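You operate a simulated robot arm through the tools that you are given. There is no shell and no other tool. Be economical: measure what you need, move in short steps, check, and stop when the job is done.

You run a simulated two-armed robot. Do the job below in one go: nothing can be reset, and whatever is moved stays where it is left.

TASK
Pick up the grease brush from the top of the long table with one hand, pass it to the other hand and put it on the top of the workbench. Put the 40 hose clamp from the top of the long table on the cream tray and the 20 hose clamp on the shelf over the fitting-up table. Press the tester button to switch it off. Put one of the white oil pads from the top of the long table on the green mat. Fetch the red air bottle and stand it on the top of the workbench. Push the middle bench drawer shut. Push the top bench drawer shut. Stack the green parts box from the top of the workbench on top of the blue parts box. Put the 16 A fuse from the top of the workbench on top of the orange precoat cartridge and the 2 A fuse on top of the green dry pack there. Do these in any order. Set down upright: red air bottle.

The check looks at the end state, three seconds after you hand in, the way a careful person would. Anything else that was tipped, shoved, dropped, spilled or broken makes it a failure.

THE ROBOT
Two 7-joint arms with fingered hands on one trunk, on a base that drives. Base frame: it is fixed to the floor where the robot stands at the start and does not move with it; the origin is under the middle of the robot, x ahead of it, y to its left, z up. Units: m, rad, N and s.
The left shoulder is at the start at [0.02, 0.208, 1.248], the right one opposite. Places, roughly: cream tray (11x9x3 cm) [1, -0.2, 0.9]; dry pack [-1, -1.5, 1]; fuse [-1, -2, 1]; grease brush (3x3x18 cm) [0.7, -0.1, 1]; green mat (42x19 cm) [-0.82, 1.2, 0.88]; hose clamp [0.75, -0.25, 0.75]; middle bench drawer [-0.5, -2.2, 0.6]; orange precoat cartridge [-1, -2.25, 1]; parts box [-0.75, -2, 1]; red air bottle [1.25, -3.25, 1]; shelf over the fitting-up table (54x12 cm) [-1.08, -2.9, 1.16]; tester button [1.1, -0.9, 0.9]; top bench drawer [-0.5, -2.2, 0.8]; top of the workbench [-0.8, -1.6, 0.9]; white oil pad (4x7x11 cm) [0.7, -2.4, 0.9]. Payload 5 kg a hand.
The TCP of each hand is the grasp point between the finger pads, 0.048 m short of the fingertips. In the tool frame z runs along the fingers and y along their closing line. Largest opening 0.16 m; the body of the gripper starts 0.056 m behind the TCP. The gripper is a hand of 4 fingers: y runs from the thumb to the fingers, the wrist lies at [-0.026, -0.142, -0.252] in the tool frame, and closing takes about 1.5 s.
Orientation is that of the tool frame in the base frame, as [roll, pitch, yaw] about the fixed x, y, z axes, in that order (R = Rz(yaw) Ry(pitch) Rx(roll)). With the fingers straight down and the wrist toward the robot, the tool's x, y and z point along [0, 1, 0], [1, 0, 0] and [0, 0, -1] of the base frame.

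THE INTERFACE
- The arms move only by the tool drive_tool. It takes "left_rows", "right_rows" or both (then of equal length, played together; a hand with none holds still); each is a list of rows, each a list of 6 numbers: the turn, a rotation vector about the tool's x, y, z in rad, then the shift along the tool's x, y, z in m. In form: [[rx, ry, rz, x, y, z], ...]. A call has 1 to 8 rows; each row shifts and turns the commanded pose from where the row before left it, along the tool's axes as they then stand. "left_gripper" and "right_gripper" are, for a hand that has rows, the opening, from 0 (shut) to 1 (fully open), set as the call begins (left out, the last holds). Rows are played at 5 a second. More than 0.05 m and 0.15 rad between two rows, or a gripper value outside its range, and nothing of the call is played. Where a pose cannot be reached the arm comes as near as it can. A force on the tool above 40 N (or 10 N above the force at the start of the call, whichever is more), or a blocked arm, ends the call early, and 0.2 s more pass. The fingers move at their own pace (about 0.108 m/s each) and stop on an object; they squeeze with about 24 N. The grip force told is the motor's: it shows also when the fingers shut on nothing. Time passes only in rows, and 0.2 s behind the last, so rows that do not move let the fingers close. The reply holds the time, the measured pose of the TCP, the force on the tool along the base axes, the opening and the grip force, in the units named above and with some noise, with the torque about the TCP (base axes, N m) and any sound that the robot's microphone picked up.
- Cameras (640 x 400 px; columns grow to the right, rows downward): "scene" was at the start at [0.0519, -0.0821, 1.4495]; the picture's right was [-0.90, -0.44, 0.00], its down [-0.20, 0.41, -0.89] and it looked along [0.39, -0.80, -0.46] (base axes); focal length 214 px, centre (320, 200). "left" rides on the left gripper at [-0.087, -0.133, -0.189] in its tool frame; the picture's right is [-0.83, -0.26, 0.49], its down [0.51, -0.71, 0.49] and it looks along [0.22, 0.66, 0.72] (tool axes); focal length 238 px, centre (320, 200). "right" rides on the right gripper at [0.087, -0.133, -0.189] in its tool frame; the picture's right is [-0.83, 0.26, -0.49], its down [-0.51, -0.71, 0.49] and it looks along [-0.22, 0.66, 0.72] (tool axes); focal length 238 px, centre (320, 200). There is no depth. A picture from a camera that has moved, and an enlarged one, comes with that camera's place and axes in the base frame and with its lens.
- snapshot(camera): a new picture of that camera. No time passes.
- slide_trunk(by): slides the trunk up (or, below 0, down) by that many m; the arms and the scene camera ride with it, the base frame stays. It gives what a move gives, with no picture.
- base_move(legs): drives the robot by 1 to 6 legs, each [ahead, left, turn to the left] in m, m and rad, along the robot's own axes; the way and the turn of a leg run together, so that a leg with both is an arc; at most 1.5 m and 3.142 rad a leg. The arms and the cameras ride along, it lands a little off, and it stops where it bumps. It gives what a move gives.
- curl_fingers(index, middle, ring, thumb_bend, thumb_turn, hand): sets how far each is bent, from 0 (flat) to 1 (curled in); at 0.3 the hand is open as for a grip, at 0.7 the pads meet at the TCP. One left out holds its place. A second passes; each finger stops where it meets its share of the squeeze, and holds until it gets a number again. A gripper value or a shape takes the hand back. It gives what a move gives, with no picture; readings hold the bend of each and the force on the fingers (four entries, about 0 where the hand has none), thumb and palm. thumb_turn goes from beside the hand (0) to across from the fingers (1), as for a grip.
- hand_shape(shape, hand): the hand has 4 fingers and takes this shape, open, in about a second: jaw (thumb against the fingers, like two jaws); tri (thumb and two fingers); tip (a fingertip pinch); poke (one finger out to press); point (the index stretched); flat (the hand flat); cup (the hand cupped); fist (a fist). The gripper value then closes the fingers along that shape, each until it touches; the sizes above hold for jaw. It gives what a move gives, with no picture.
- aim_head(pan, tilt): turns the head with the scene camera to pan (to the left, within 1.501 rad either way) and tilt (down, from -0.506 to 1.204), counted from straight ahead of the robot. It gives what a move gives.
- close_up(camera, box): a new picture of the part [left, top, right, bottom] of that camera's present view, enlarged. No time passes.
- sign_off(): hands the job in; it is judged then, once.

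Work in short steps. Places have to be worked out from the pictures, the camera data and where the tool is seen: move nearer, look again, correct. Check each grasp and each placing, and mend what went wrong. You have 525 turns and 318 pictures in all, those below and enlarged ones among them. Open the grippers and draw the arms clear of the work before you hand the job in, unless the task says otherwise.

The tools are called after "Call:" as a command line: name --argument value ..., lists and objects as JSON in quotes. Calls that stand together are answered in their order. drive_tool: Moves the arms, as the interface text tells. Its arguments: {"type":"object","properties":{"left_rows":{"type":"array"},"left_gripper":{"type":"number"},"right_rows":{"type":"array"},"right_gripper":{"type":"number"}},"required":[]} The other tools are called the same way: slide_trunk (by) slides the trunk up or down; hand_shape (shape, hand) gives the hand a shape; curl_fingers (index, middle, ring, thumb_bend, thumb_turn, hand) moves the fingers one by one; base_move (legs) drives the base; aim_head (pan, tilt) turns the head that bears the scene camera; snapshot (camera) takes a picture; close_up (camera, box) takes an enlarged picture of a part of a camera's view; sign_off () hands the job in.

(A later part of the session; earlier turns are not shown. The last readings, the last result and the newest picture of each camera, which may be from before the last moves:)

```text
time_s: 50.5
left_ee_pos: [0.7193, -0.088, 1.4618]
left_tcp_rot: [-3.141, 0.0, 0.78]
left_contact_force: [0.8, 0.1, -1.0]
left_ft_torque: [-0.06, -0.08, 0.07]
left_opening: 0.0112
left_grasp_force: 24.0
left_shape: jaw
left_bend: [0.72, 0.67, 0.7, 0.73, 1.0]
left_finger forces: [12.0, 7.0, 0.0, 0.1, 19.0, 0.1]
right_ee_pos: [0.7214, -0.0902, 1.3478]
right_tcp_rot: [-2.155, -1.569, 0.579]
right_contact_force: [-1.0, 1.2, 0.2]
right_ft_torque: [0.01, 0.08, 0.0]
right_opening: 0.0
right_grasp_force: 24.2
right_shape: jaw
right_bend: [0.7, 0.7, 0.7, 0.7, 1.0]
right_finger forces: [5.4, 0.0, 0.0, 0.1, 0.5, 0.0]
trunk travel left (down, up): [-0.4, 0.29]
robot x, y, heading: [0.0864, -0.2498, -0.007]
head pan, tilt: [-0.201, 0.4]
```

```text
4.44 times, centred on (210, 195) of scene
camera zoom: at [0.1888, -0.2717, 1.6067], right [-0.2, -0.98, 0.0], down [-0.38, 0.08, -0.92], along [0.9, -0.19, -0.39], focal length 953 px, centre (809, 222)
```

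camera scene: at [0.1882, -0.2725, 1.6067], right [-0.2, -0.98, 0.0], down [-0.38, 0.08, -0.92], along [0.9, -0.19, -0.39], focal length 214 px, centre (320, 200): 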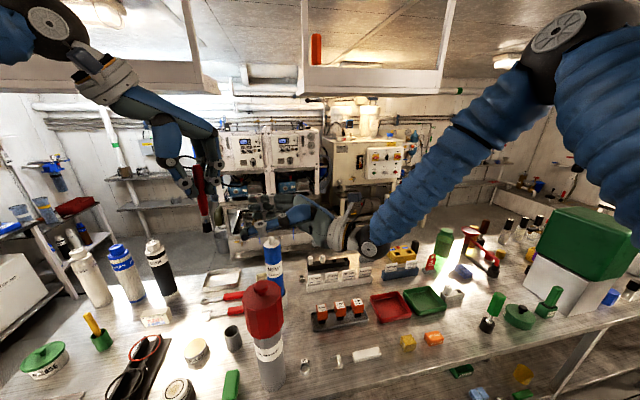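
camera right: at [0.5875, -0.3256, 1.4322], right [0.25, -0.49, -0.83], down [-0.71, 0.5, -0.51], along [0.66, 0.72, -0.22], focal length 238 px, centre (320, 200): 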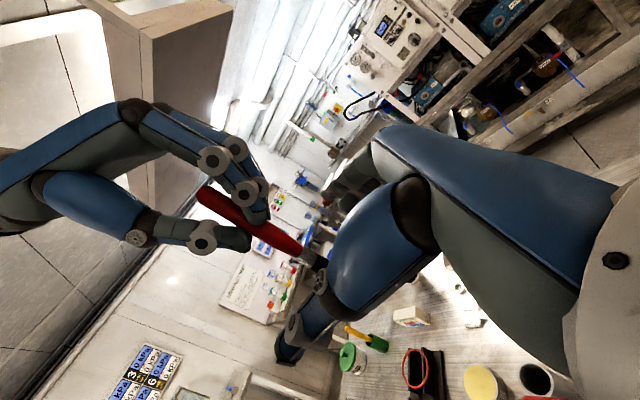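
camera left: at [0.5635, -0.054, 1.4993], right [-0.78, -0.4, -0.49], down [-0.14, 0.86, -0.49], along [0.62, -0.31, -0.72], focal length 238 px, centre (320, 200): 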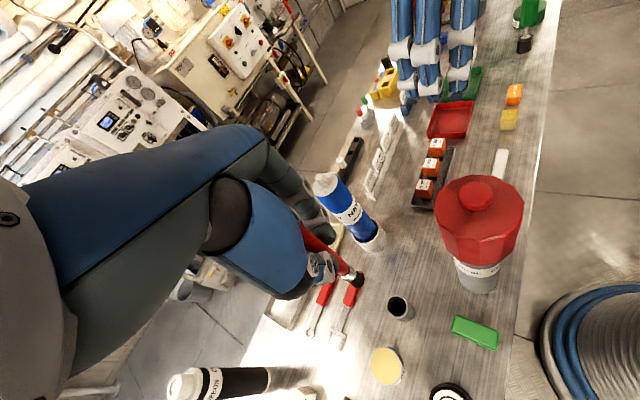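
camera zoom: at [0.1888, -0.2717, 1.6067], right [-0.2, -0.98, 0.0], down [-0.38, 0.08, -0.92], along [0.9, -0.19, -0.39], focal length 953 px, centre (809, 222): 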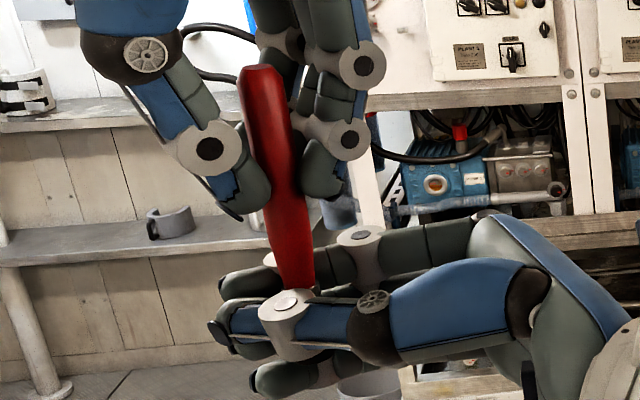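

The brush sits nearer the palm than where the pads meet. Open, retreat 2.2 cm, close again.

Call:
drive_tool --right_rows '[[0, 0, 0, 0, 0, 0], [0, 0, 0, 0, 0, 0], [0, 0, 0, 0, 0, 0], [0, 0, 0, 0, 0, -0.011], [0, 0, 0, 0, 0, -0.011]]' --right_gripper 0.5

Call:
drive_tool --right_rows '[[0, 0, 0, 0, 0, 0], [0, 0, 0, 0, 0, 0], [0, 0, 0, 0, 0, 0], [0, 0, 0, 0, 0, 0], [0, 0, 0, 0, 0, 0], [0, 0, 0, 0, 0, 0], [0, 0, 0, 0, 0, 0]]' --right_gripper 0

Call:
close_up --camera "scene" --box '[170, 140, 250, 240]'

Call:
close_up --camera "left" --box '[220, 170, 420, 330]'

```text
time_s: 51.7
left_ee_pos: [0.7178, -0.0878, 1.4607]
left_tcp_rot: [-3.14, 0.0, 0.78]
left_contact_force: [0.0, -1.0, -0.7]
left_ft_torque: [0.01, -0.04, -0.01]
left_opening: 0.0108
left_grasp_force: 24.1
left_shape: jaw
left_bend: [0.72, 0.67, 0.7, 0.73, 1.0]
left_finger forces: [12.0, 7.0, 0.1, 0.0, 19.4, 0.0]
right_ee_pos: [0.723, -0.1138, 1.3478]
right_tcp_rot: [0.137, -1.57, -1.712]
right_contact_force: [-0.2, -0.6, 0.1]
right_ft_torque: [-0.01, -0.02, 0.0]
right_opening: 0.0794
right_grasp_force: 0.1
right_shape: jaw
right_bend: [0.74, 0.45, 0.42, 0.7, 1.0]
right_finger forces: [0.0, 0.0, 0.0, 0.1, 0.0, 0.0]
trunk travel left (down, up): [-0.4, 0.29]
robot x, y, heading: [0.0892, -0.2525, -0.0]
head pan, tilt: [-0.201, 0.4]
```

```text
time_s: 53.3
left_ee_pos: [0.7186, -0.0871, 1.4599]
left_tcp_rot: [3.141, 0.0, 0.779]
left_contact_force: [2.0, -1.2, -0.3]
left_ft_torque: [-0.09, -0.14, 0.01]
left_opening: 0.0109
left_grasp_force: 23.8
left_shape: jaw
left_bend: [0.72, 0.67, 0.7, 0.73, 1.0]
left_finger forces: [12.4, 7.4, 0.0, 0.0, 18.7, 0.0]
right_ee_pos: [0.7226, -0.1136, 1.3475]
right_tcp_rot: [2.904, -1.568, 1.803]
right_contact_force: [-1.4, 2.1, -0.3]
right_ft_torque: [-0.05, -0.02, -0.02]
right_opening: 0.0134
right_grasp_force: 24.6
right_shape: jaw
right_bend: [0.71, 0.66, 0.7, 0.73, 1.0]
right_finger forces: [10.8, 5.7, 0.1, 0.0, 19.3, 0.0]
trunk travel left (down, up): [-0.4, 0.29]
robot x, y, heading: [0.0835, -0.2503, -0.005]
head pan, tilt: [-0.201, 0.4]
```

```text
4.00 times, centred on (210, 190) of scene
camera zoom: at [0.1888, -0.2717, 1.6067], right [-0.2, -0.98, 0.0], down [-0.38, 0.08, -0.92], along [0.9, -0.19, -0.39], focal length 858 px, centre (760, 240)
```

zoom: 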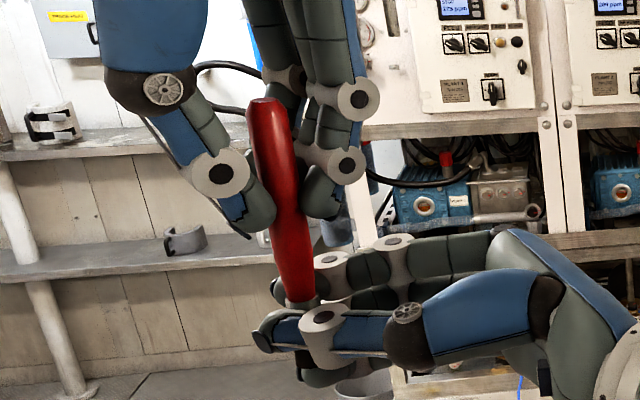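

```text
2.50 times, centred on (320, 250) of left
camera zoom: at [0.5628, -0.0543, 1.6493], right [-0.78, -0.4, -0.49], down [-0.14, 0.86, -0.49], along [0.62, -0.31, -0.72], focal length 596 px, centre (320, 75)
```

zoom: 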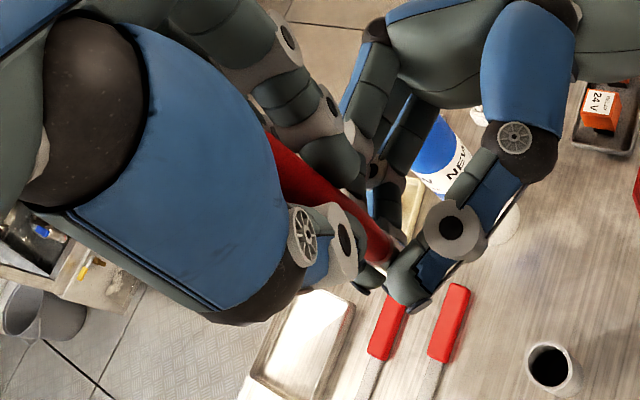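

Both hands now hold the brush. Open the left hand half, then raise it away.

Call:
drive_tool --left_rows '[[0, 0, 0, 0, 0, 0], [0, 0, 0, 0, 0, 0], [0, 0, 0, 0, 0, 0], [0, 0, 0, 0, 0, -0.03], [0, 0, 0, 0, 0, -0.05], [0, 0, 0, 0, 0, -0.05], [0, 0, 0, 0, 0, -0.03]]' --left_gripper 0.5

Call:
snapshot --camera "scene"

Call:
close_up --camera "scene" --box '[160, 110, 280, 240]'

```text
time_s: 54.9
left_ee_pos: [0.7176, -0.085, 1.6218]
left_tcp_rot: [-3.14, 0.001, 0.779]
left_contact_force: [0.2, -0.1, -0.7]
left_ft_torque: [0.05, 0.01, 0.0]
left_opening: 0.0797
left_grasp_force: 0.0
left_shape: jaw
left_bend: [0.74, 0.45, 0.42, 0.7, 1.0]
left_finger forces: [0.0, 0.0, 0.1, 0.0, 0.0, 0.0]
right_ee_pos: [0.7218, -0.1129, 1.349]
right_tcp_rot: [-0.288, -1.568, -1.288]
right_contact_force: [-0.6, -1.0, -0.3]
right_ft_torque: [-0.01, -0.01, -0.03]
right_opening: 0.0135
right_grasp_force: 24.0
right_shape: jaw
right_bend: [0.71, 0.66, 0.7, 0.74, 1.0]
right_finger forces: [11.9, 6.4, 0.0, 0.0, 18.9, 0.0]
trunk travel left (down, up): [-0.4, 0.29]
robot x, y, heading: [0.0904, -0.2555, -0.001]
head pan, tilt: [-0.201, 0.4]
```

```text
262 pictures are left
camera scene: at [0.1886, -0.2727, 1.6067], right [-0.2, -0.98, 0.0], down [-0.38, 0.08, -0.92], along [0.9, -0.19, -0.39], focal length 214 px, centre (320, 200)
```

scene: 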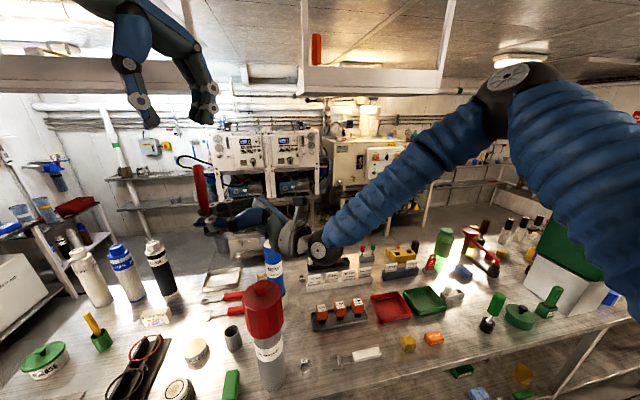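

```text
3.08 times, centred on (220, 175) of scene
camera zoom: at [0.1886, -0.2727, 1.6067], right [-0.2, -0.98, 0.0], down [-0.38, 0.08, -0.92], along [0.9, -0.19, -0.39], focal length 660 px, centre (628, 277)
```

zoom: 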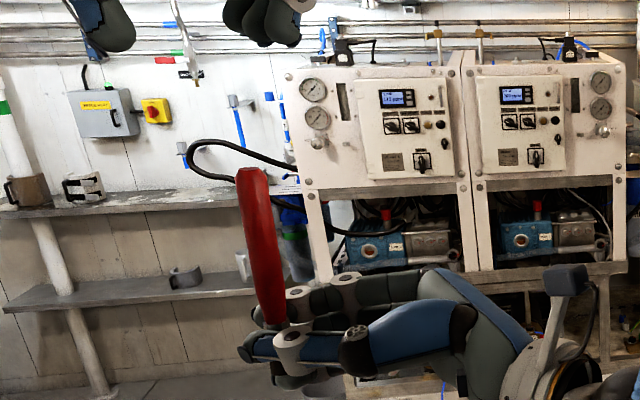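

Handover complete: the right hand holds the brush. Now retract both arms toward the robot for driving.

Call:
drive_tool --left_rows '[[0, 0, 0, 0, -0.04, 0.028], [0, 0, 0, 0, -0.04, 0.028], [0, 0, 0, 0, -0.04, 0.028], [0, 0, 0, 0, -0.04, 0.028], [0, 0, 0, 0, -0.04, 0.028], [0, 0, 0, 0, -0.04, 0.028], [0, 0, 0, 0, -0.04, 0.028]]' --right_rows '[[0, 0, 0, 0, -0.035, -0.02], [0, 0, 0, 0, -0.035, -0.02], [0, 0, 0, 0, -0.035, -0.02], [0, 0, 0, 0, -0.035, -0.02], [0, 0, 0, 0, -0.035, -0.02], [0, 0, 0, 0, -0.035, -0.02], [0, 0, 0, 0, -0.035, -0.02]]'

Call:
base_move --legs '[[-0.1, 0, 0]]'

Call:
aim_head --pan -1.4 --tilt 0.5

Call:
snapshot --camera "scene"

```text
time_s: 56.7
left_ee_pos: [0.508, 0.111, 1.5013]
left_tcp_rot: [3.022, -0.146, 0.79]
left_contact_force: [0.7, 1.3, 0.1]
left_ft_torque: [-0.13, 0.0, -0.03]
left_opening: 0.0796
left_grasp_force: 0.0
left_shape: jaw
left_bend: [0.74, 0.45, 0.42, 0.69, 1.0]
left_finger forces: [0.1, 0.1, 0.0, 0.0, 0.0, 0.1]
right_ee_pos: [0.5619, -0.2244, 1.328]
right_tcp_rot: [-0.019, -1.568, -1.553]
right_contact_force: [0.0, 1.6, -0.7]
right_ft_torque: [0.0, 0.02, 0.04]
right_opening: 0.0136
right_grasp_force: 23.3
right_shape: jaw
right_bend: [0.71, 0.66, 0.7, 0.74, 1.0]
right_finger forces: [11.8, 6.5, 0.1, 0.0, 18.8, 0.0]
right hand out of reach, approached as far as the arm can: row 5, 6, 7
trunk travel left (down, up): [-0.4, 0.29]
robot x, y, heading: [0.0831, -0.255, -0.002]
head pan, tilt: [-0.201, 0.4]
stopped in row 7 (left hand): the arm was blocked; the commanded pose is now the measured one
```

```text
time_s: 57.9
left_ee_pos: [0.4036, 0.1094, 1.5029]
left_tcp_rot: [3.02, -0.15, 0.793]
left_contact_force: [-1.1, -0.5, 0.1]
left_ft_torque: [0.0, -0.09, 0.02]
left_opening: 0.0797
left_grasp_force: 0.0
left_shape: jaw
left_bend: [0.74, 0.45, 0.42, 0.69, 1.0]
left_finger forces: [0.0, 0.0, 0.0, 0.0, 0.0, 0.1]
right_ee_pos: [0.4591, -0.2244, 1.3284]
right_tcp_rot: [0.476, -1.569, -2.05]
right_contact_force: [-1.2, 0.5, -1.2]
right_ft_torque: [-0.03, 0.01, -0.07]
right_opening: 0.0136
right_grasp_force: 24.1
right_shape: jaw
right_bend: [0.71, 0.66, 0.7, 0.74, 1.0]
right_finger forces: [11.9, 6.5, 0.0, 0.1, 18.9, 0.0]
trunk travel left (down, up): [-0.4, 0.29]
robot x, y, heading: [-0.0159, -0.2533, -0.004]
head pan, tilt: [-0.201, 0.4]
```

```text
time_s: 59.3
left_ee_pos: [0.4049, 0.1086, 1.5022]
left_tcp_rot: [3.021, -0.147, 0.793]
left_contact_force: [-0.4, 0.6, -0.6]
left_ft_torque: [-0.01, 0.04, 0.02]
left_opening: 0.08
left_grasp_force: 0.0
left_shape: jaw
left_bend: [0.74, 0.45, 0.42, 0.69, 1.0]
left_finger forces: [0.1, 0.0, 0.0, 0.0, 0.0, 0.0]
right_ee_pos: [0.4609, -0.2251, 1.3278]
right_tcp_rot: [0.057, -1.569, -1.63]
right_contact_force: [-0.3, 0.1, -0.1]
right_ft_torque: [-0.01, 0.01, 0.01]
right_opening: 0.0135
right_grasp_force: 23.4
right_shape: jaw
right_bend: [0.71, 0.66, 0.7, 0.74, 1.0]
right_finger forces: [11.9, 6.5, 0.0, 0.1, 18.7, 0.0]
trunk travel left (down, up): [-0.4, 0.29]
robot x, y, heading: [-0.0138, -0.2534, -0.003]
head pan, tilt: [-1.4, 0.499]
```

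```text
260 pictures are left
camera scene: at [0.0116, -0.3423, 1.5976], right [-0.99, -0.17, 0.0], down [-0.08, 0.47, -0.88], along [0.15, -0.87, -0.48], focal length 214 px, centre (320, 200)
```

scene: 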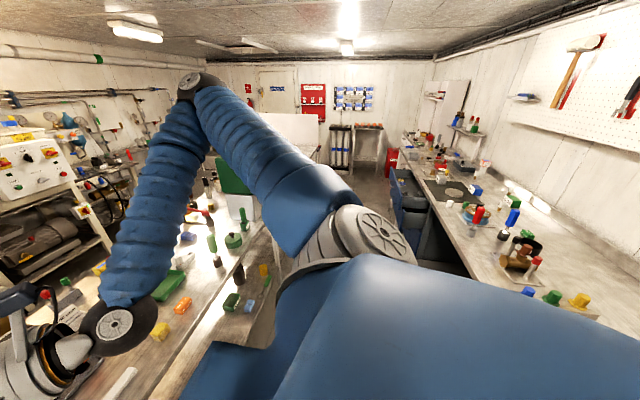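

Both arms are tucked. Turn in place to face the workbench side (−x).

Call:
base_move --legs '[[0, 0, -1.57], [0, 0, -1.57]]'

Call:
aim_head --pan 0.9 --tilt 0.5

Call:
snapshot --camera "scene"

```text
time_s: 67.5
left_ee_pos: [-0.4575, -0.5887, 1.5025]
left_tcp_rot: [3.021, -0.148, -2.412]
left_contact_force: [-0.8, -0.8, -0.4]
left_ft_torque: [-0.02, -0.03, -0.03]
left_opening: 0.0796
left_grasp_force: 0.0
left_shape: jaw
left_bend: [0.74, 0.45, 0.42, 0.69, 1.0]
left_finger forces: [0.0, 0.0, 0.0, 0.0, 0.0, 0.0]
right_ee_pos: [-0.4923, -0.2511, 1.3278]
right_tcp_rot: [1.016, -1.568, 0.491]
right_contact_force: [0.3, 0.9, 0.4]
right_ft_torque: [0.01, -0.01, 0.0]
right_opening: 0.0136
right_grasp_force: 23.9
right_shape: jaw
right_bend: [0.71, 0.66, 0.7, 0.74, 1.0]
right_finger forces: [11.6, 6.3, 0.0, 0.0, 18.1, 0.0]
trunk travel left (down, up): [-0.4, 0.29]
robot x, y, heading: [-0.0151, -0.2508, 3.075]
head pan, tilt: [-1.4, 0.499]
```

```text
time_s: 69.6
left_ee_pos: [-0.4581, -0.5886, 1.502]
left_tcp_rot: [3.02, -0.148, -2.411]
left_contact_force: [0.4, -0.4, 0.4]
left_ft_torque: [0.01, 0.0, 0.01]
left_opening: 0.0798
left_grasp_force: 0.1
left_shape: jaw
left_bend: [0.74, 0.45, 0.42, 0.69, 1.0]
left_finger forces: [0.0, 0.1, 0.0, 0.0, 0.0, 0.1]
right_ee_pos: [-0.4924, -0.2511, 1.3289]
right_tcp_rot: [0.081, -1.569, 1.425]
right_contact_force: [0.4, 0.5, -0.1]
right_ft_torque: [0.04, -0.02, 0.02]
right_opening: 0.0136
right_grasp_force: 24.2
right_shape: jaw
right_bend: [0.71, 0.66, 0.7, 0.74, 1.0]
right_finger forces: [11.6, 6.2, 0.1, 0.0, 18.1, 0.0]
trunk travel left (down, up): [-0.4, 0.29]
robot x, y, heading: [-0.0153, -0.2547, 3.078]
head pan, tilt: [0.901, 0.499]
```

```text
259 pictures are left
camera scene: at [-0.0861, -0.3197, 1.5976], right [-0.74, 0.67, 0.0], down [0.32, 0.35, -0.88], along [-0.59, -0.65, -0.48], focal length 214 px, centre (320, 200)
```

scene: 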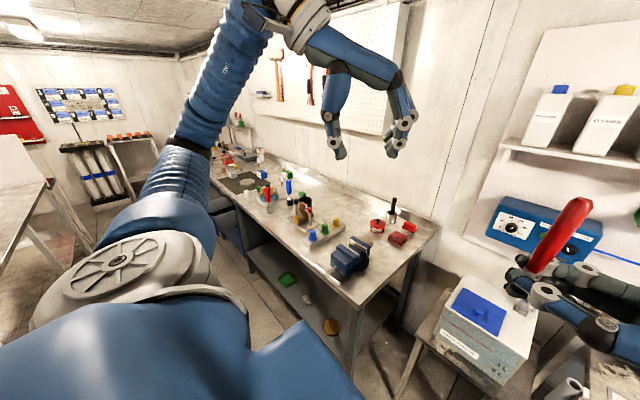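

Workbench visible. Slide along the corridor (robot's left) toward y≈−1.5.

Call:
base_move --legs '[[0, 1.2, 0.06]]'

Call:
aim_head --pan 0.3 --tilt 0.7

Call:
snapshot --camera "scene"

```text
time_s: 75.5
left_ee_pos: [-0.4573, -1.798, 1.5024]
left_tcp_rot: [3.02, -0.148, -2.331]
left_contact_force: [-0.7, 0.5, -0.5]
left_ft_torque: [0.04, 0.01, 0.03]
left_opening: 0.08
left_grasp_force: 0.0
left_shape: jaw
left_bend: [0.74, 0.45, 0.42, 0.69, 1.0]
left_finger forces: [0.1, 0.0, 0.1, 0.1, 0.1, 0.0]
right_ee_pos: [-0.5194, -1.4641, 1.3274]
right_tcp_rot: [1.417, -1.568, 0.171]
right_contact_force: [0.3, -1.4, -0.6]
right_ft_torque: [0.0, 0.0, 0.03]
right_opening: 0.0137
right_grasp_force: 24.4
right_shape: jaw
right_bend: [0.71, 0.66, 0.7, 0.74, 1.0]
right_finger forces: [11.5, 6.3, 0.1, 0.0, 18.0, 0.0]
trunk travel left (down, up): [-0.4, 0.29]
robot x, y, heading: [-0.0473, -1.4268, -3.127]
head pan, tilt: [0.901, 0.499]
```

```text
time_s: 76.5
left_ee_pos: [-0.458, -1.7971, 1.5024]
left_tcp_rot: [3.022, -0.148, -2.331]
left_contact_force: [-0.5, 0.1, 0.0]
left_ft_torque: [0.02, -0.02, -0.02]
left_opening: 0.0795
left_grasp_force: 0.0
left_shape: jaw
left_bend: [0.74, 0.45, 0.42, 0.69, 1.0]
left_finger forces: [0.0, 0.0, 0.0, 0.1, 0.0, 0.0]
right_ee_pos: [-0.5194, -1.4641, 1.329]
right_tcp_rot: [0.709, -1.568, 0.88]
right_contact_force: [0.3, -0.2, -0.5]
right_ft_torque: [0.05, 0.0, 0.0]
right_opening: 0.0138
right_grasp_force: 24.7
right_shape: jaw
right_bend: [0.71, 0.66, 0.7, 0.74, 1.0]
right_finger forces: [11.6, 6.3, 0.0, 0.0, 18.1, 0.1]
trunk travel left (down, up): [-0.4, 0.29]
robot x, y, heading: [-0.042, -1.4275, -3.125]
head pan, tilt: [0.3, 0.7]
```

```text
258 pictures are left
camera scene: at [-0.1347, -1.4534, 1.5799], right [-0.31, 0.95, 0.0], down [0.61, 0.2, -0.76], along [-0.73, -0.24, -0.64], focal length 214 px, centre (320, 200)
```

scene: 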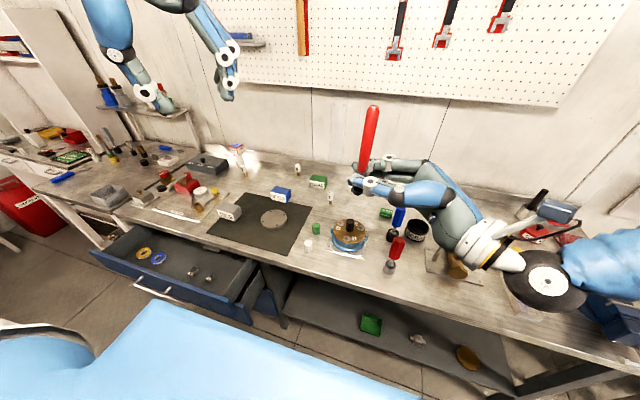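

Zoom onto the workbench top.

Call:
close_up --camera "scene" --box '[90, 130, 330, 280]'

Call:
close_up --camera "scene" --box '[260, 150, 420, 270]'

```text
2.67 times, centred on (210, 205) of scene
camera zoom: at [-0.1347, -1.4534, 1.5799], right [-0.31, 0.95, 0.0], down [0.61, 0.2, -0.76], along [-0.73, -0.24, -0.64], focal length 572 px, centre (613, 187)
```

zoom: 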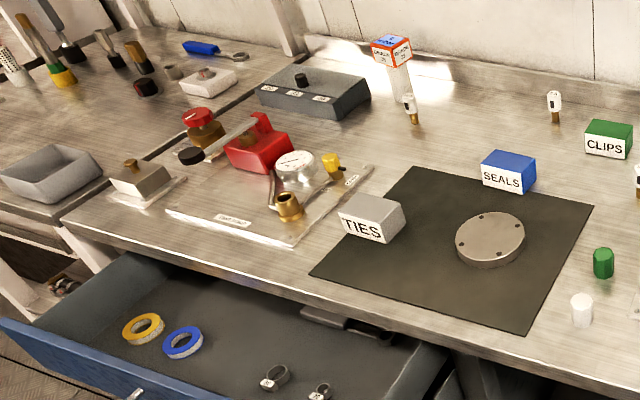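

```text
3.33 times, centred on (340, 210) of scene
camera zoom: at [-0.1347, -1.4534, 1.5799], right [-0.31, 0.95, 0.0], down [0.61, 0.2, -0.76], along [-0.73, -0.24, -0.64], focal length 715 px, centre (253, 167)
```

zoom: 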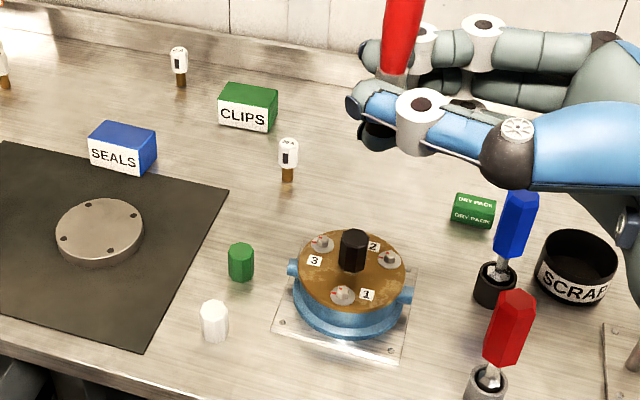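

Take the left-hand view for the region behind the right hand, and zoom on the fuses and the precoat cartridge.

Call:
snapshot --camera "left"

Call:
close_up --camera "scene" --box '[215, 130, 275, 180]'

Call:
close_up --camera "scene" --box '[285, 155, 345, 205]'

```text
255 pictures are left
camera left: at [-0.2694, -1.823, 1.6584], right [0.66, 0.41, -0.63], down [0.06, -0.87, -0.49], along [-0.75, 0.28, -0.6], focal length 238 px, centre (320, 200)
```

left: 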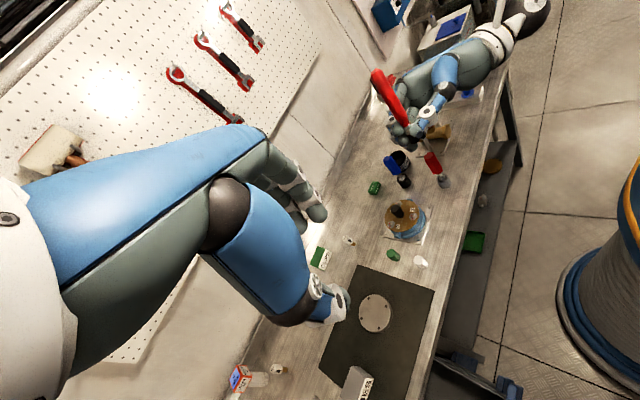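

```text
8.00 times, centred on (245, 155) of scene
camera zoom: at [-0.1347, -1.4534, 1.5799], right [-0.31, 0.95, 0.0], down [0.61, 0.2, -0.76], along [-0.73, -0.24, -0.64], focal length 1716 px, centre (920, 560)
```

zoom: 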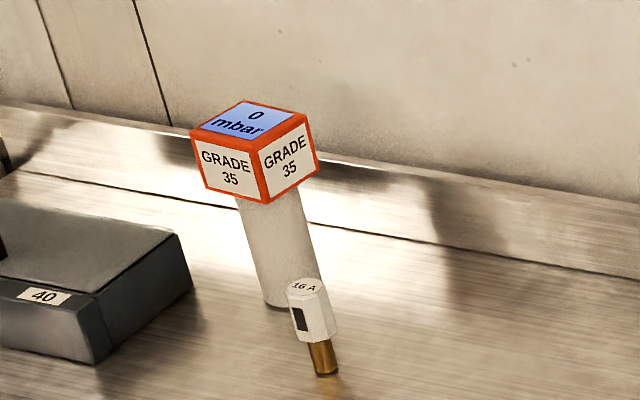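

```text
8.00 times, centred on (315, 180) of scene
camera zoom: at [-0.1347, -1.4534, 1.5799], right [-0.31, 0.95, 0.0], down [0.61, 0.2, -0.76], along [-0.73, -0.24, -0.64], focal length 1716 px, centre (360, 360)
```

zoom: 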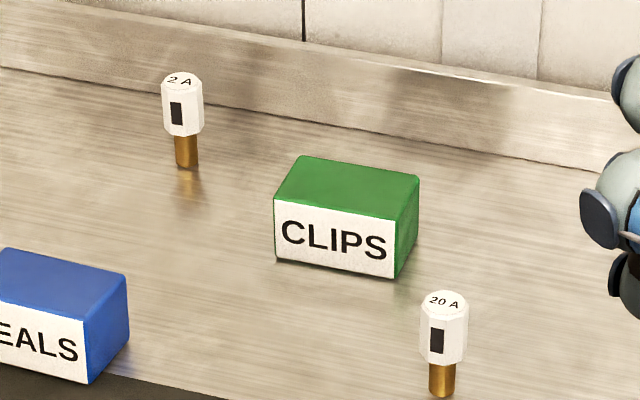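

Workbench layout is clear: SEALS (blue) ≈(−0.88,−1.90), CLIPS (green) ≈(−1.04,−1.76), 20 A ≈(−0.89,−1.65), 2 A ≈(−1.06,−1.89), 16 A ≈(−0.98,−2.18) by the orange cartridge, dry pack ≈(−0.90,−1.39). I lower the trunk back, step up to the bench, and turn the right hand tool-down to lay the brush around (−1.0,−1.5).

Call:
slide_trunk --by -0.15

Call:
base_move --legs '[[0.07, -0.04, 0]]'

Call:
drive_tool --right_rows '[[0, -0.15, 0, 0, 0.03, 0], [0, -0.15, 0, 0, 0.03, 0], [0, -0.15, 0, 0, 0.03, 0], [0, -0.15, 0, 0, 0.03, 0], [0, -0.15, 0, 0, 0.03, 0], [0, -0.15, 0, 0, 0.03, 0], [0, -0.15, 0, 0, 0.03, 0], [0, -0.15, 0, 0, 0.03, 0]]'

```text
time_s: 78.3
left_ee_pos: [-0.4584, -1.7965, 1.3526]
left_tcp_rot: [3.022, -0.148, -2.333]
left_contact_force: [0.2, 0.2, -1.0]
left_ft_torque: [0.01, 0.0, -0.01]
left_opening: 0.0798
left_grasp_force: 0.1
left_shape: jaw
left_bend: [0.74, 0.45, 0.42, 0.69, 1.0]
left_finger forces: [0.1, 0.1, 0.1, 0.0, 0.0, 0.0]
right_ee_pos: [-0.5195, -1.4635, 1.1782]
right_tcp_rot: [0.943, -1.568, 0.644]
right_contact_force: [0.4, 0.1, -0.4]
right_ft_torque: [0.03, -0.01, -0.04]
right_opening: 0.0136
right_grasp_force: 23.4
right_shape: jaw
right_bend: [0.71, 0.66, 0.7, 0.74, 1.0]
right_finger forces: [11.6, 6.3, 0.1, 0.0, 18.2, 0.0]
trunk travel left (down, up): [-0.25, 0.44]
robot x, y, heading: [-0.0442, -1.4265, -3.128]
head pan, tilt: [0.3, 0.7]
```

```text
time_s: 79.4
left_ee_pos: [-0.5292, -1.757, 1.3512]
left_tcp_rot: [3.023, -0.147, -2.333]
left_contact_force: [-1.0, 0.7, -0.8]
left_ft_torque: [-0.07, -0.16, -0.01]
left_opening: 0.0799
left_grasp_force: 0.1
left_shape: jaw
left_bend: [0.74, 0.45, 0.42, 0.69, 1.0]
left_finger forces: [0.0, 0.0, 0.1, 0.0, 0.0, 0.0]
right_ee_pos: [-0.5909, -1.4225, 1.1781]
right_tcp_rot: [0.05, -1.567, 1.536]
right_contact_force: [-0.5, 1.4, -1.1]
right_ft_torque: [-0.03, 0.01, 0.15]
right_opening: 0.0135
right_grasp_force: 23.5
right_shape: jaw
right_bend: [0.71, 0.66, 0.7, 0.74, 1.0]
right_finger forces: [11.6, 6.2, 0.0, 0.1, 18.2, 0.1]
trunk travel left (down, up): [-0.25, 0.44]
robot x, y, heading: [-0.1137, -1.3853, -3.131]
head pan, tilt: [0.3, 0.7]
```

```text
time_s: 81.2
left_ee_pos: [-0.5279, -1.761, 1.3512]
left_tcp_rot: [3.02, -0.146, -2.332]
left_contact_force: [0.7, -1.5, -0.9]
left_ft_torque: [0.17, 0.03, -0.05]
left_opening: 0.08
left_grasp_force: 0.2
left_shape: jaw
left_bend: [0.74, 0.45, 0.42, 0.69, 1.0]
left_finger forces: [0.0, 0.1, 0.0, 0.0, 0.1, 0.0]
right_ee_pos: [-0.8296, -1.4306, 1.178]
right_tcp_rot: [-3.139, -0.368, -1.555]
right_contact_force: [0.2, -1.2, -1.3]
right_ft_torque: [0.01, -0.02, -0.01]
right_opening: 0.0136
right_grasp_force: 23.6
right_shape: jaw
right_bend: [0.71, 0.66, 0.7, 0.74, 1.0]
right_finger forces: [11.9, 6.2, 0.0, 0.1, 18.3, 0.1]
trunk travel left (down, up): [-0.25, 0.44]
robot x, y, heading: [-0.1143, -1.3864, -3.122]
head pan, tilt: [0.3, 0.7]
```

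Finish the rotation, moving on to the drop spot.

Call:
drive_tool --right_rows '[[0, -0.13, 0, 0, 0.03, 0], [0, -0.13, 0, 0, 0.03, 0], [0, -0.13, 0, 0, 0.03, 0], [0, 0, 0, 0.02, 0.04, 0.02], [0, 0, 0, 0.02, 0.04, 0.02]]'

Call:
snapshot --camera "right"

Call:
snapshot --camera "scene"

```text
time_s: 82.4
left_ee_pos: [-0.53, -1.7595, 1.3503]
left_tcp_rot: [3.022, -0.147, -2.331]
left_contact_force: [-1.1, -0.6, -0.1]
left_ft_torque: [0.04, -0.12, -0.03]
left_opening: 0.0796
left_grasp_force: 0.0
left_shape: jaw
left_bend: [0.74, 0.45, 0.42, 0.69, 1.0]
left_finger forces: [0.0, 0.0, 0.0, 0.1, 0.1, 0.0]
right_ee_pos: [-0.9983, -1.4713, 1.1357]
right_tcp_rot: [-3.138, 0.016, -1.555]
right_contact_force: [-1.9, 0.7, 0.6]
right_ft_torque: [0.04, -0.15, 0.03]
right_opening: 0.0136
right_grasp_force: 24.0
right_shape: jaw
right_bend: [0.71, 0.66, 0.7, 0.74, 1.0]
right_finger forces: [11.9, 6.1, 0.0, 0.0, 18.2, 0.0]
trunk travel left (down, up): [-0.25, 0.44]
robot x, y, heading: [-0.1145, -1.3865, -3.12]
head pan, tilt: [0.3, 0.7]
```

```text
252 pictures are left
camera right: at [-0.8644, -1.56, 1.3234], right [-0.27, 0.82, 0.5], down [0.7, 0.53, -0.48], along [-0.66, 0.22, -0.72], focal length 238 px, centre (320, 200)
```

right: 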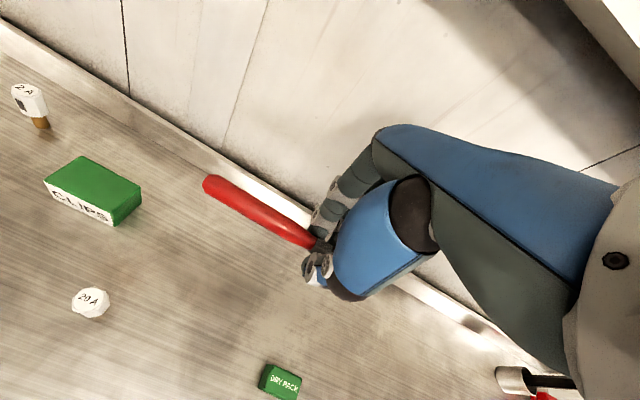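

```text
251 pictures are left
camera scene: at [-0.2062, -1.415, 1.4296], right [-0.31, 0.95, 0.0], down [0.61, 0.2, -0.76], along [-0.73, -0.24, -0.65], focal length 214 px, centre (320, 200)
```

scene: 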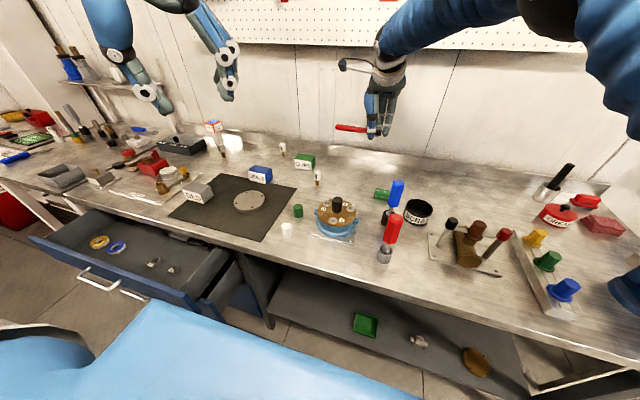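

Space beneath the brush is free. Descend.

Call:
drive_tool --right_rows '[[0, 0, 0, 0, 0, 0.05], [0, 0, 0, 0, 0, 0.05], [0, 0, 0, 0, 0, 0.05], [0, 0, 0, 0, 0, 0.03]]'

Call:
snapshot --camera "right"

```text
time_s: 83.4
left_ee_pos: [-0.5282, -1.7569, 1.3525]
left_tcp_rot: [3.022, -0.146, -2.331]
left_contact_force: [0.3, 0.0, -0.3]
left_ft_torque: [0.01, -0.03, 0.01]
left_opening: 0.0797
left_grasp_force: 0.0
left_shape: jaw
left_bend: [0.74, 0.45, 0.42, 0.69, 1.0]
left_finger forces: [0.0, 0.0, 0.0, 0.0, 0.1, 0.0]
right_ee_pos: [-0.9998, -1.4666, 0.9597]
right_tcp_rot: [3.141, 0.018, -1.552]
right_contact_force: [-0.3, 0.7, 1.1]
right_ft_torque: [0.05, -0.08, 0.0]
right_opening: 0.0133
right_grasp_force: 23.5
right_shape: jaw
right_bend: [0.71, 0.66, 0.7, 0.74, 1.0]
right_finger forces: [11.7, 6.0, 0.0, 0.0, 17.9, 0.1]
trunk travel left (down, up): [-0.25, 0.44]
robot x, y, heading: [-0.1127, -1.389, -3.124]
head pan, tilt: [0.3, 0.7]
```

```text
250 pictures are left
camera right: at [-0.8655, -1.5537, 1.1469], right [-0.27, 0.82, 0.5], down [0.7, 0.53, -0.48], along [-0.66, 0.22, -0.72], focal length 238 px, centre (320, 200)
```

right: 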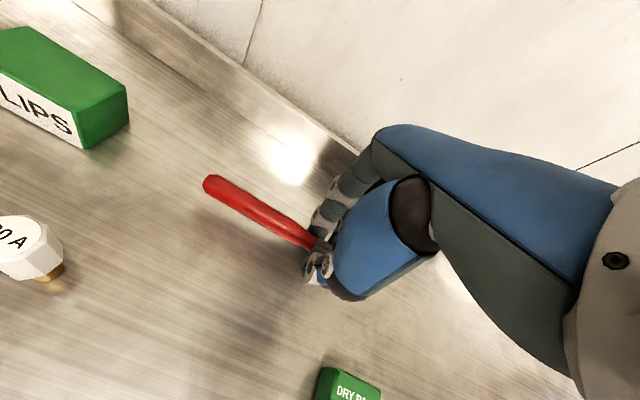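

Brush slightly above the bench. Lower in small steps until contact.

Call:
drive_tool --right_rows '[[0, 0, 0, 0, 0, 0.01], [0, 0, 0, 0, 0, 0.008], [0, 0, 0, 0, 0, 0.006]]'

Call:
snapshot --camera "right"

```text
time_s: 84.1
left_ee_pos: [-0.527, -1.7601, 1.3516]
left_tcp_rot: [3.022, -0.148, -2.332]
left_contact_force: [-1.7, 0.3, -0.2]
left_ft_torque: [0.01, -0.18, -0.03]
left_opening: 0.08
left_grasp_force: 0.2
left_shape: jaw
left_bend: [0.74, 0.45, 0.42, 0.69, 1.0]
left_finger forces: [0.0, 0.1, 0.0, 0.0, 0.0, 0.0]
right_ee_pos: [-1.0047, -1.4666, 0.9491]
right_tcp_rot: [3.123, 0.011, -1.554]
right_contact_force: [4.9, 0.6, 18.8]
right_ft_torque: [-0.21, -0.81, 0.07]
right_opening: 0.0138
right_grasp_force: 24.0
right_shape: jaw
right_bend: [0.71, 0.66, 0.7, 0.75, 1.0]
right_finger forces: [12.6, 6.2, 0.1, 0.1, 37.8, 0.0]
trunk travel left (down, up): [-0.25, 0.44]
robot x, y, heading: [-0.1148, -1.3852, -3.125]
head pan, tilt: [0.3, 0.7]
stopped in row 3 (right hand): the force on the tool passed its limit at 46 N (the readings are from after the stop); the commanded pose is now the measured one
```

```text
249 pictures are left
camera right: at [-0.8674, -1.554, 1.1361], right [-0.26, 0.83, 0.5], down [0.69, 0.52, -0.5], along [-0.67, 0.22, -0.71], focal length 238 px, centre (320, 200)
```

right: 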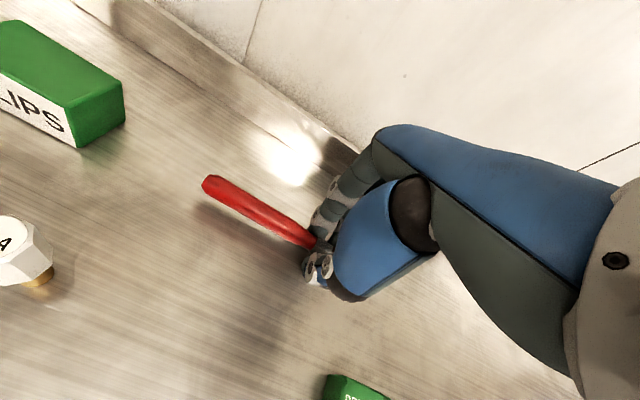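

The fingertips touch the bench (surface ≈0.90). Raise 4 mm and open.

Call:
drive_tool --right_rows '[[0, 0, 0, 0, 0, -0.004], [0, 0, 0, 0, 0, 0]]'

Call:
drive_tool --right_rows '[[0, 0, 0, 0, 0, 0], [0, 0, 0, 0, 0, 0], [0, 0, 0, 0, 0, 0], [0, 0, 0, 0, 0, 0]]' --right_gripper 0.4

Call:
drive_tool --right_rows '[[0, 0, 0, 0, 0, -0.03], [0, 0, 0, 0, 0, -0.04], [0, 0, 0, 0, 0, -0.05], [0, 0, 0, 0, 0, -0.05]]'

Call:
snapshot --camera "right"

```text
time_s: 84.7
left_ee_pos: [-0.5266, -1.7584, 1.352]
left_tcp_rot: [3.022, -0.146, -2.331]
left_contact_force: [0.1, 0.6, 0.1]
left_ft_torque: [-0.05, -0.01, -0.01]
left_opening: 0.0797
left_grasp_force: 0.1
left_shape: jaw
left_bend: [0.74, 0.45, 0.42, 0.69, 1.0]
left_finger forces: [0.0, 0.1, 0.1, 0.0, 0.1, 0.1]
right_ee_pos: [-1.0013, -1.4654, 0.9511]
right_tcp_rot: [3.13, 0.012, -1.557]
right_contact_force: [-2.4, 0.3, 8.5]
right_ft_torque: [-0.14, 0.21, -0.04]
right_opening: 0.0143
right_grasp_force: 24.2
right_shape: jaw
right_bend: [0.71, 0.66, 0.7, 0.75, 1.0]
right_finger forces: [19.1, 6.7, 0.0, 0.0, 20.7, 0.0]
trunk travel left (down, up): [-0.25, 0.44]
robot x, y, heading: [-0.1132, -1.3883, -3.124]
head pan, tilt: [0.3, 0.7]
```

```text
time_s: 85.7
left_ee_pos: [-0.5265, -1.7586, 1.3524]
left_tcp_rot: [3.021, -0.147, -2.332]
left_contact_force: [0.8, 1.1, -0.7]
left_ft_torque: [0.02, 0.04, -0.03]
left_opening: 0.0798
left_grasp_force: 0.2
left_shape: jaw
left_bend: [0.74, 0.45, 0.42, 0.69, 1.0]
left_finger forces: [0.1, 0.1, 0.1, 0.0, 0.0, 0.0]
right_ee_pos: [-1.002, -1.4656, 0.9505]
right_tcp_rot: [3.128, 0.013, -1.553]
right_contact_force: [-1.4, 0.0, 9.8]
right_ft_torque: [-0.01, -0.37, 0.01]
right_opening: 0.0631
right_grasp_force: 0.1
right_shape: jaw
right_bend: [0.74, 0.49, 0.47, 0.74, 1.0]
right_finger forces: [0.0, 0.0, 0.0, 0.0, 9.7, 0.0]
trunk travel left (down, up): [-0.25, 0.44]
robot x, y, heading: [-0.1137, -1.3872, -3.129]
head pan, tilt: [0.3, 0.7]
```

```text
time_s: 86.7
left_ee_pos: [-0.5251, -1.7577, 1.354]
left_tcp_rot: [3.02, -0.15, -2.331]
left_contact_force: [1.4, -0.1, -0.6]
left_ft_torque: [-0.06, 0.09, 0.05]
left_opening: 0.0799
left_grasp_force: 0.0
left_shape: jaw
left_bend: [0.74, 0.45, 0.42, 0.69, 1.0]
left_finger forces: [0.0, 0.0, 0.0, 0.0, 0.0, 0.0]
right_ee_pos: [-0.9984, -1.4679, 1.1224]
right_tcp_rot: [3.132, 0.014, -1.555]
right_contact_force: [1.0, -0.6, -2.5]
right_ft_torque: [0.0, 0.22, -0.02]
right_opening: 0.0644
right_grasp_force: 0.1
right_shape: jaw
right_bend: [0.74, 0.49, 0.47, 0.72, 1.0]
right_finger forces: [0.0, 0.1, 0.0, 0.1, 0.1, 0.0]
trunk travel left (down, up): [-0.25, 0.44]
robot x, y, heading: [-0.113, -1.3876, -3.129]
head pan, tilt: [0.3, 0.7]
```

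```text
248 pictures are left
camera right: at [-0.8623, -1.5551, 1.3082], right [-0.27, 0.82, 0.5], down [0.7, 0.52, -0.49], along [-0.67, 0.22, -0.71], focal length 238 px, centre (320, 200)
```

right: 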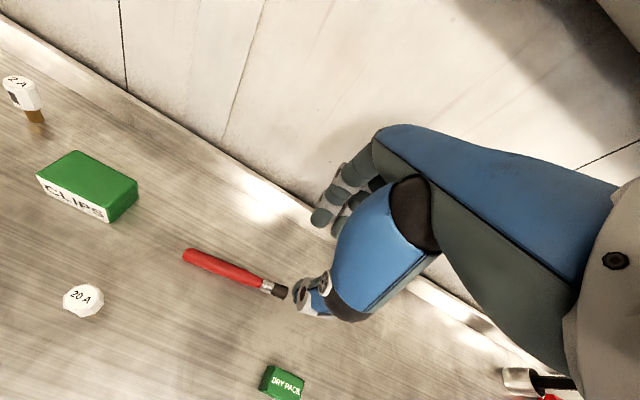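

Brush is laid on the bench. Next the drawers: raise and retract the right hand, then drive in front of them.

Call:
drive_tool --right_rows '[[0, 0, 0, 0, 0, -0.05], [0, 0, 0, 0, -0.02, -0.04], [0, 0, 0, 0, -0.05, 0], [0, 0, 0, 0, -0.05, 0], [0, 0, 0, 0, -0.05, 0], [0, 0, 0, 0, -0.05, 0], [0, 0, 0, 0, -0.05, 0], [0, 0, 0, 0, -0.05, 0]]' --right_gripper 1

Call:
base_move --legs '[[-0.38, 0, 0], [0, 0.95, 0]]'

Call:
aim_head --pan -0.2 --tilt 0.8

Call:
snapshot --camera "scene"

```text
time_s: 88.5
left_ee_pos: [-0.5258, -1.7562, 1.3534]
left_tcp_rot: [3.021, -0.149, -2.333]
left_contact_force: [0.0, 2.3, 0.2]
left_ft_torque: [-0.21, -0.02, 0.0]
left_opening: 0.0801
left_grasp_force: 0.0
left_shape: jaw
left_bend: [0.74, 0.45, 0.42, 0.69, 1.0]
left_finger forces: [0.0, 0.0, 0.0, 0.0, 0.0, 0.1]
right_ee_pos: [-0.6784, -1.4618, 1.2111]
right_tcp_rot: [3.128, 0.01, -1.555]
right_contact_force: [0.2, 2.8, 0.3]
right_ft_torque: [-0.16, 0.04, 0.0]
right_opening: 0.1599
right_grasp_force: 0.0
right_shape: jaw
right_bend: [0.3, 0.3, 0.3, 0.3, 0.97]
right_finger forces: [0.0, 0.0, 0.0, 0.1, 0.0, 0.0]
trunk travel left (down, up): [-0.25, 0.44]
robot x, y, heading: [-0.1157, -1.3891, -3.126]
head pan, tilt: [0.3, 0.7]
```

```text
time_s: 90.9
left_ee_pos: [-0.1581, -1.7462, 1.3521]
left_tcp_rot: [3.02, -0.147, -2.336]
left_contact_force: [0.6, -1.0, -0.6]
left_ft_torque: [0.03, -0.01, -0.03]
left_opening: 0.0799
left_grasp_force: 0.0
left_shape: jaw
left_bend: [0.74, 0.45, 0.42, 0.69, 1.0]
left_finger forces: [0.0, 0.0, 0.0, 0.0, 0.0, 0.0]
right_ee_pos: [-0.3093, -1.453, 1.2109]
right_tcp_rot: [3.128, 0.012, -1.559]
right_contact_force: [-0.2, -0.3, -0.3]
right_ft_torque: [0.0, 0.07, -0.01]
right_opening: 0.1598
right_grasp_force: 0.1
right_shape: jaw
right_bend: [0.3, 0.3, 0.3, 0.3, 0.97]
right_finger forces: [0.0, 0.1, 0.0, 0.0, 0.0, 0.0]
trunk travel left (down, up): [-0.25, 0.44]
robot x, y, heading: [0.2551, -1.3781, -3.131]
head pan, tilt: [0.3, 0.7]
stopped in leg 1: the robot was blocked; the commanded pose is now the measured one
```

```text
time_s: 91.8
left_ee_pos: [-0.1584, -1.7455, 1.3536]
left_tcp_rot: [3.02, -0.148, -2.336]
left_contact_force: [-0.4, -0.3, 0.2]
left_ft_torque: [-0.01, -0.04, 0.0]
left_opening: 0.0796
left_grasp_force: 0.1
left_shape: jaw
left_bend: [0.74, 0.45, 0.42, 0.69, 1.0]
left_finger forces: [0.0, 0.0, 0.0, 0.0, 0.0, 0.1]
right_ee_pos: [-0.3096, -1.4515, 1.2113]
right_tcp_rot: [3.127, 0.015, -1.56]
right_contact_force: [1.1, 0.3, -0.1]
right_ft_torque: [0.01, 0.04, 0.0]
right_opening: 0.1598
right_grasp_force: 0.1
right_shape: jaw
right_bend: [0.3, 0.3, 0.3, 0.3, 0.97]
right_finger forces: [0.1, 0.1, 0.1, 0.0, 0.1, 0.0]
trunk travel left (down, up): [-0.25, 0.44]
robot x, y, heading: [0.2579, -1.3739, -3.136]
head pan, tilt: [-0.201, 0.799]
```

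```text
247 pictures are left
camera scene: at [0.1671, -1.3623, 1.4216], right [0.19, 0.98, 0.0], down [0.7, -0.13, -0.7], along [-0.68, 0.13, -0.72], focal length 214 px, centre (320, 200)
```

scene: 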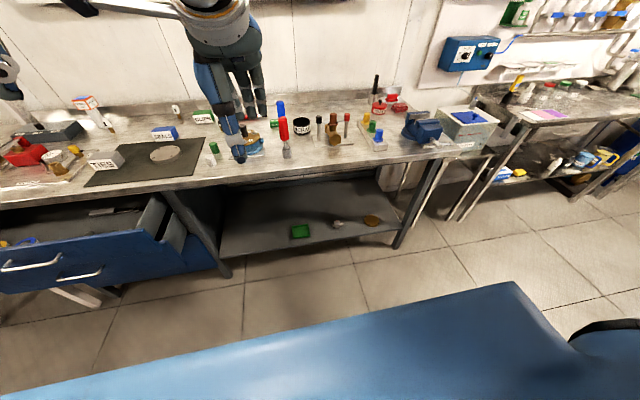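

I bumped lightly at the back (long-table edge). Move 0.1 ahead, then slide left in front of the drawers.

Call:
base_move --legs '[[0.12, 0, 0], [0, 0.9, 0]]'

Call:
aim_head --pan 0.1 --tilt 0.9

Call:
snapshot --camera "scene"

```text
time_s: 97.4
left_ee_pos: [-0.2848, -2.6367, 1.3527]
left_tcp_rot: [3.019, -0.146, -2.357]
left_contact_force: [-0.4, 0.6, -0.3]
left_ft_torque: [0.0, 0.02, 0.01]
left_opening: 0.0798
left_grasp_force: 0.1
left_shape: jaw
left_bend: [0.74, 0.45, 0.42, 0.69, 1.0]
left_finger forces: [0.1, 0.0, 0.0, 0.1, 0.0, 0.1]
right_ee_pos: [-0.4305, -2.3409, 1.2114]
right_tcp_rot: [3.127, 0.014, -1.578]
right_contact_force: [0.2, -0.2, -1.0]
right_ft_torque: [0.06, 0.01, -0.08]
right_opening: 0.1597
right_grasp_force: 0.0
right_shape: jaw
right_bend: [0.3, 0.3, 0.3, 0.3, 0.97]
right_finger forces: [0.0, 0.0, 0.0, 0.0, 0.0, 0.0]
trunk travel left (down, up): [-0.25, 0.44]
robot x, y, heading: [0.139, -2.2798, 3.129]
head pan, tilt: [-0.201, 0.799]
```

```text
time_s: 98.2
left_ee_pos: [-0.2848, -2.6373, 1.3531]
left_tcp_rot: [3.019, -0.146, -2.358]
left_contact_force: [-0.1, 0.5, 0.4]
left_ft_torque: [0.01, 0.01, 0.01]
left_opening: 0.0799
left_grasp_force: 0.1
left_shape: jaw
left_bend: [0.74, 0.45, 0.42, 0.69, 1.0]
left_finger forces: [0.0, 0.0, 0.1, 0.0, 0.0, 0.0]
right_ee_pos: [-0.43, -2.3402, 1.211]
right_tcp_rot: [3.126, 0.013, -1.581]
right_contact_force: [0.3, -0.2, -0.3]
right_ft_torque: [-0.03, 0.02, 0.0]
right_opening: 0.1598
right_grasp_force: 0.1
right_shape: jaw
right_bend: [0.3, 0.3, 0.3, 0.3, 0.97]
right_finger forces: [0.0, 0.0, 0.1, 0.1, 0.0, 0.0]
trunk travel left (down, up): [-0.25, 0.44]
robot x, y, heading: [0.137, -2.2769, 3.131]
head pan, tilt: [0.099, 0.901]
```

```text
246 pictures are left
camera scene: at [0.0526, -2.284, 1.4137], right [-0.09, 1.0, 0.0], down [0.78, 0.07, -0.62], along [-0.62, -0.06, -0.78], focal length 214 px, centre (320, 200)
```

scene: 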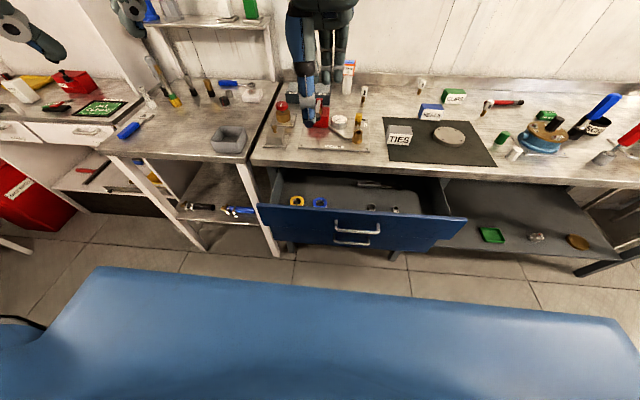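

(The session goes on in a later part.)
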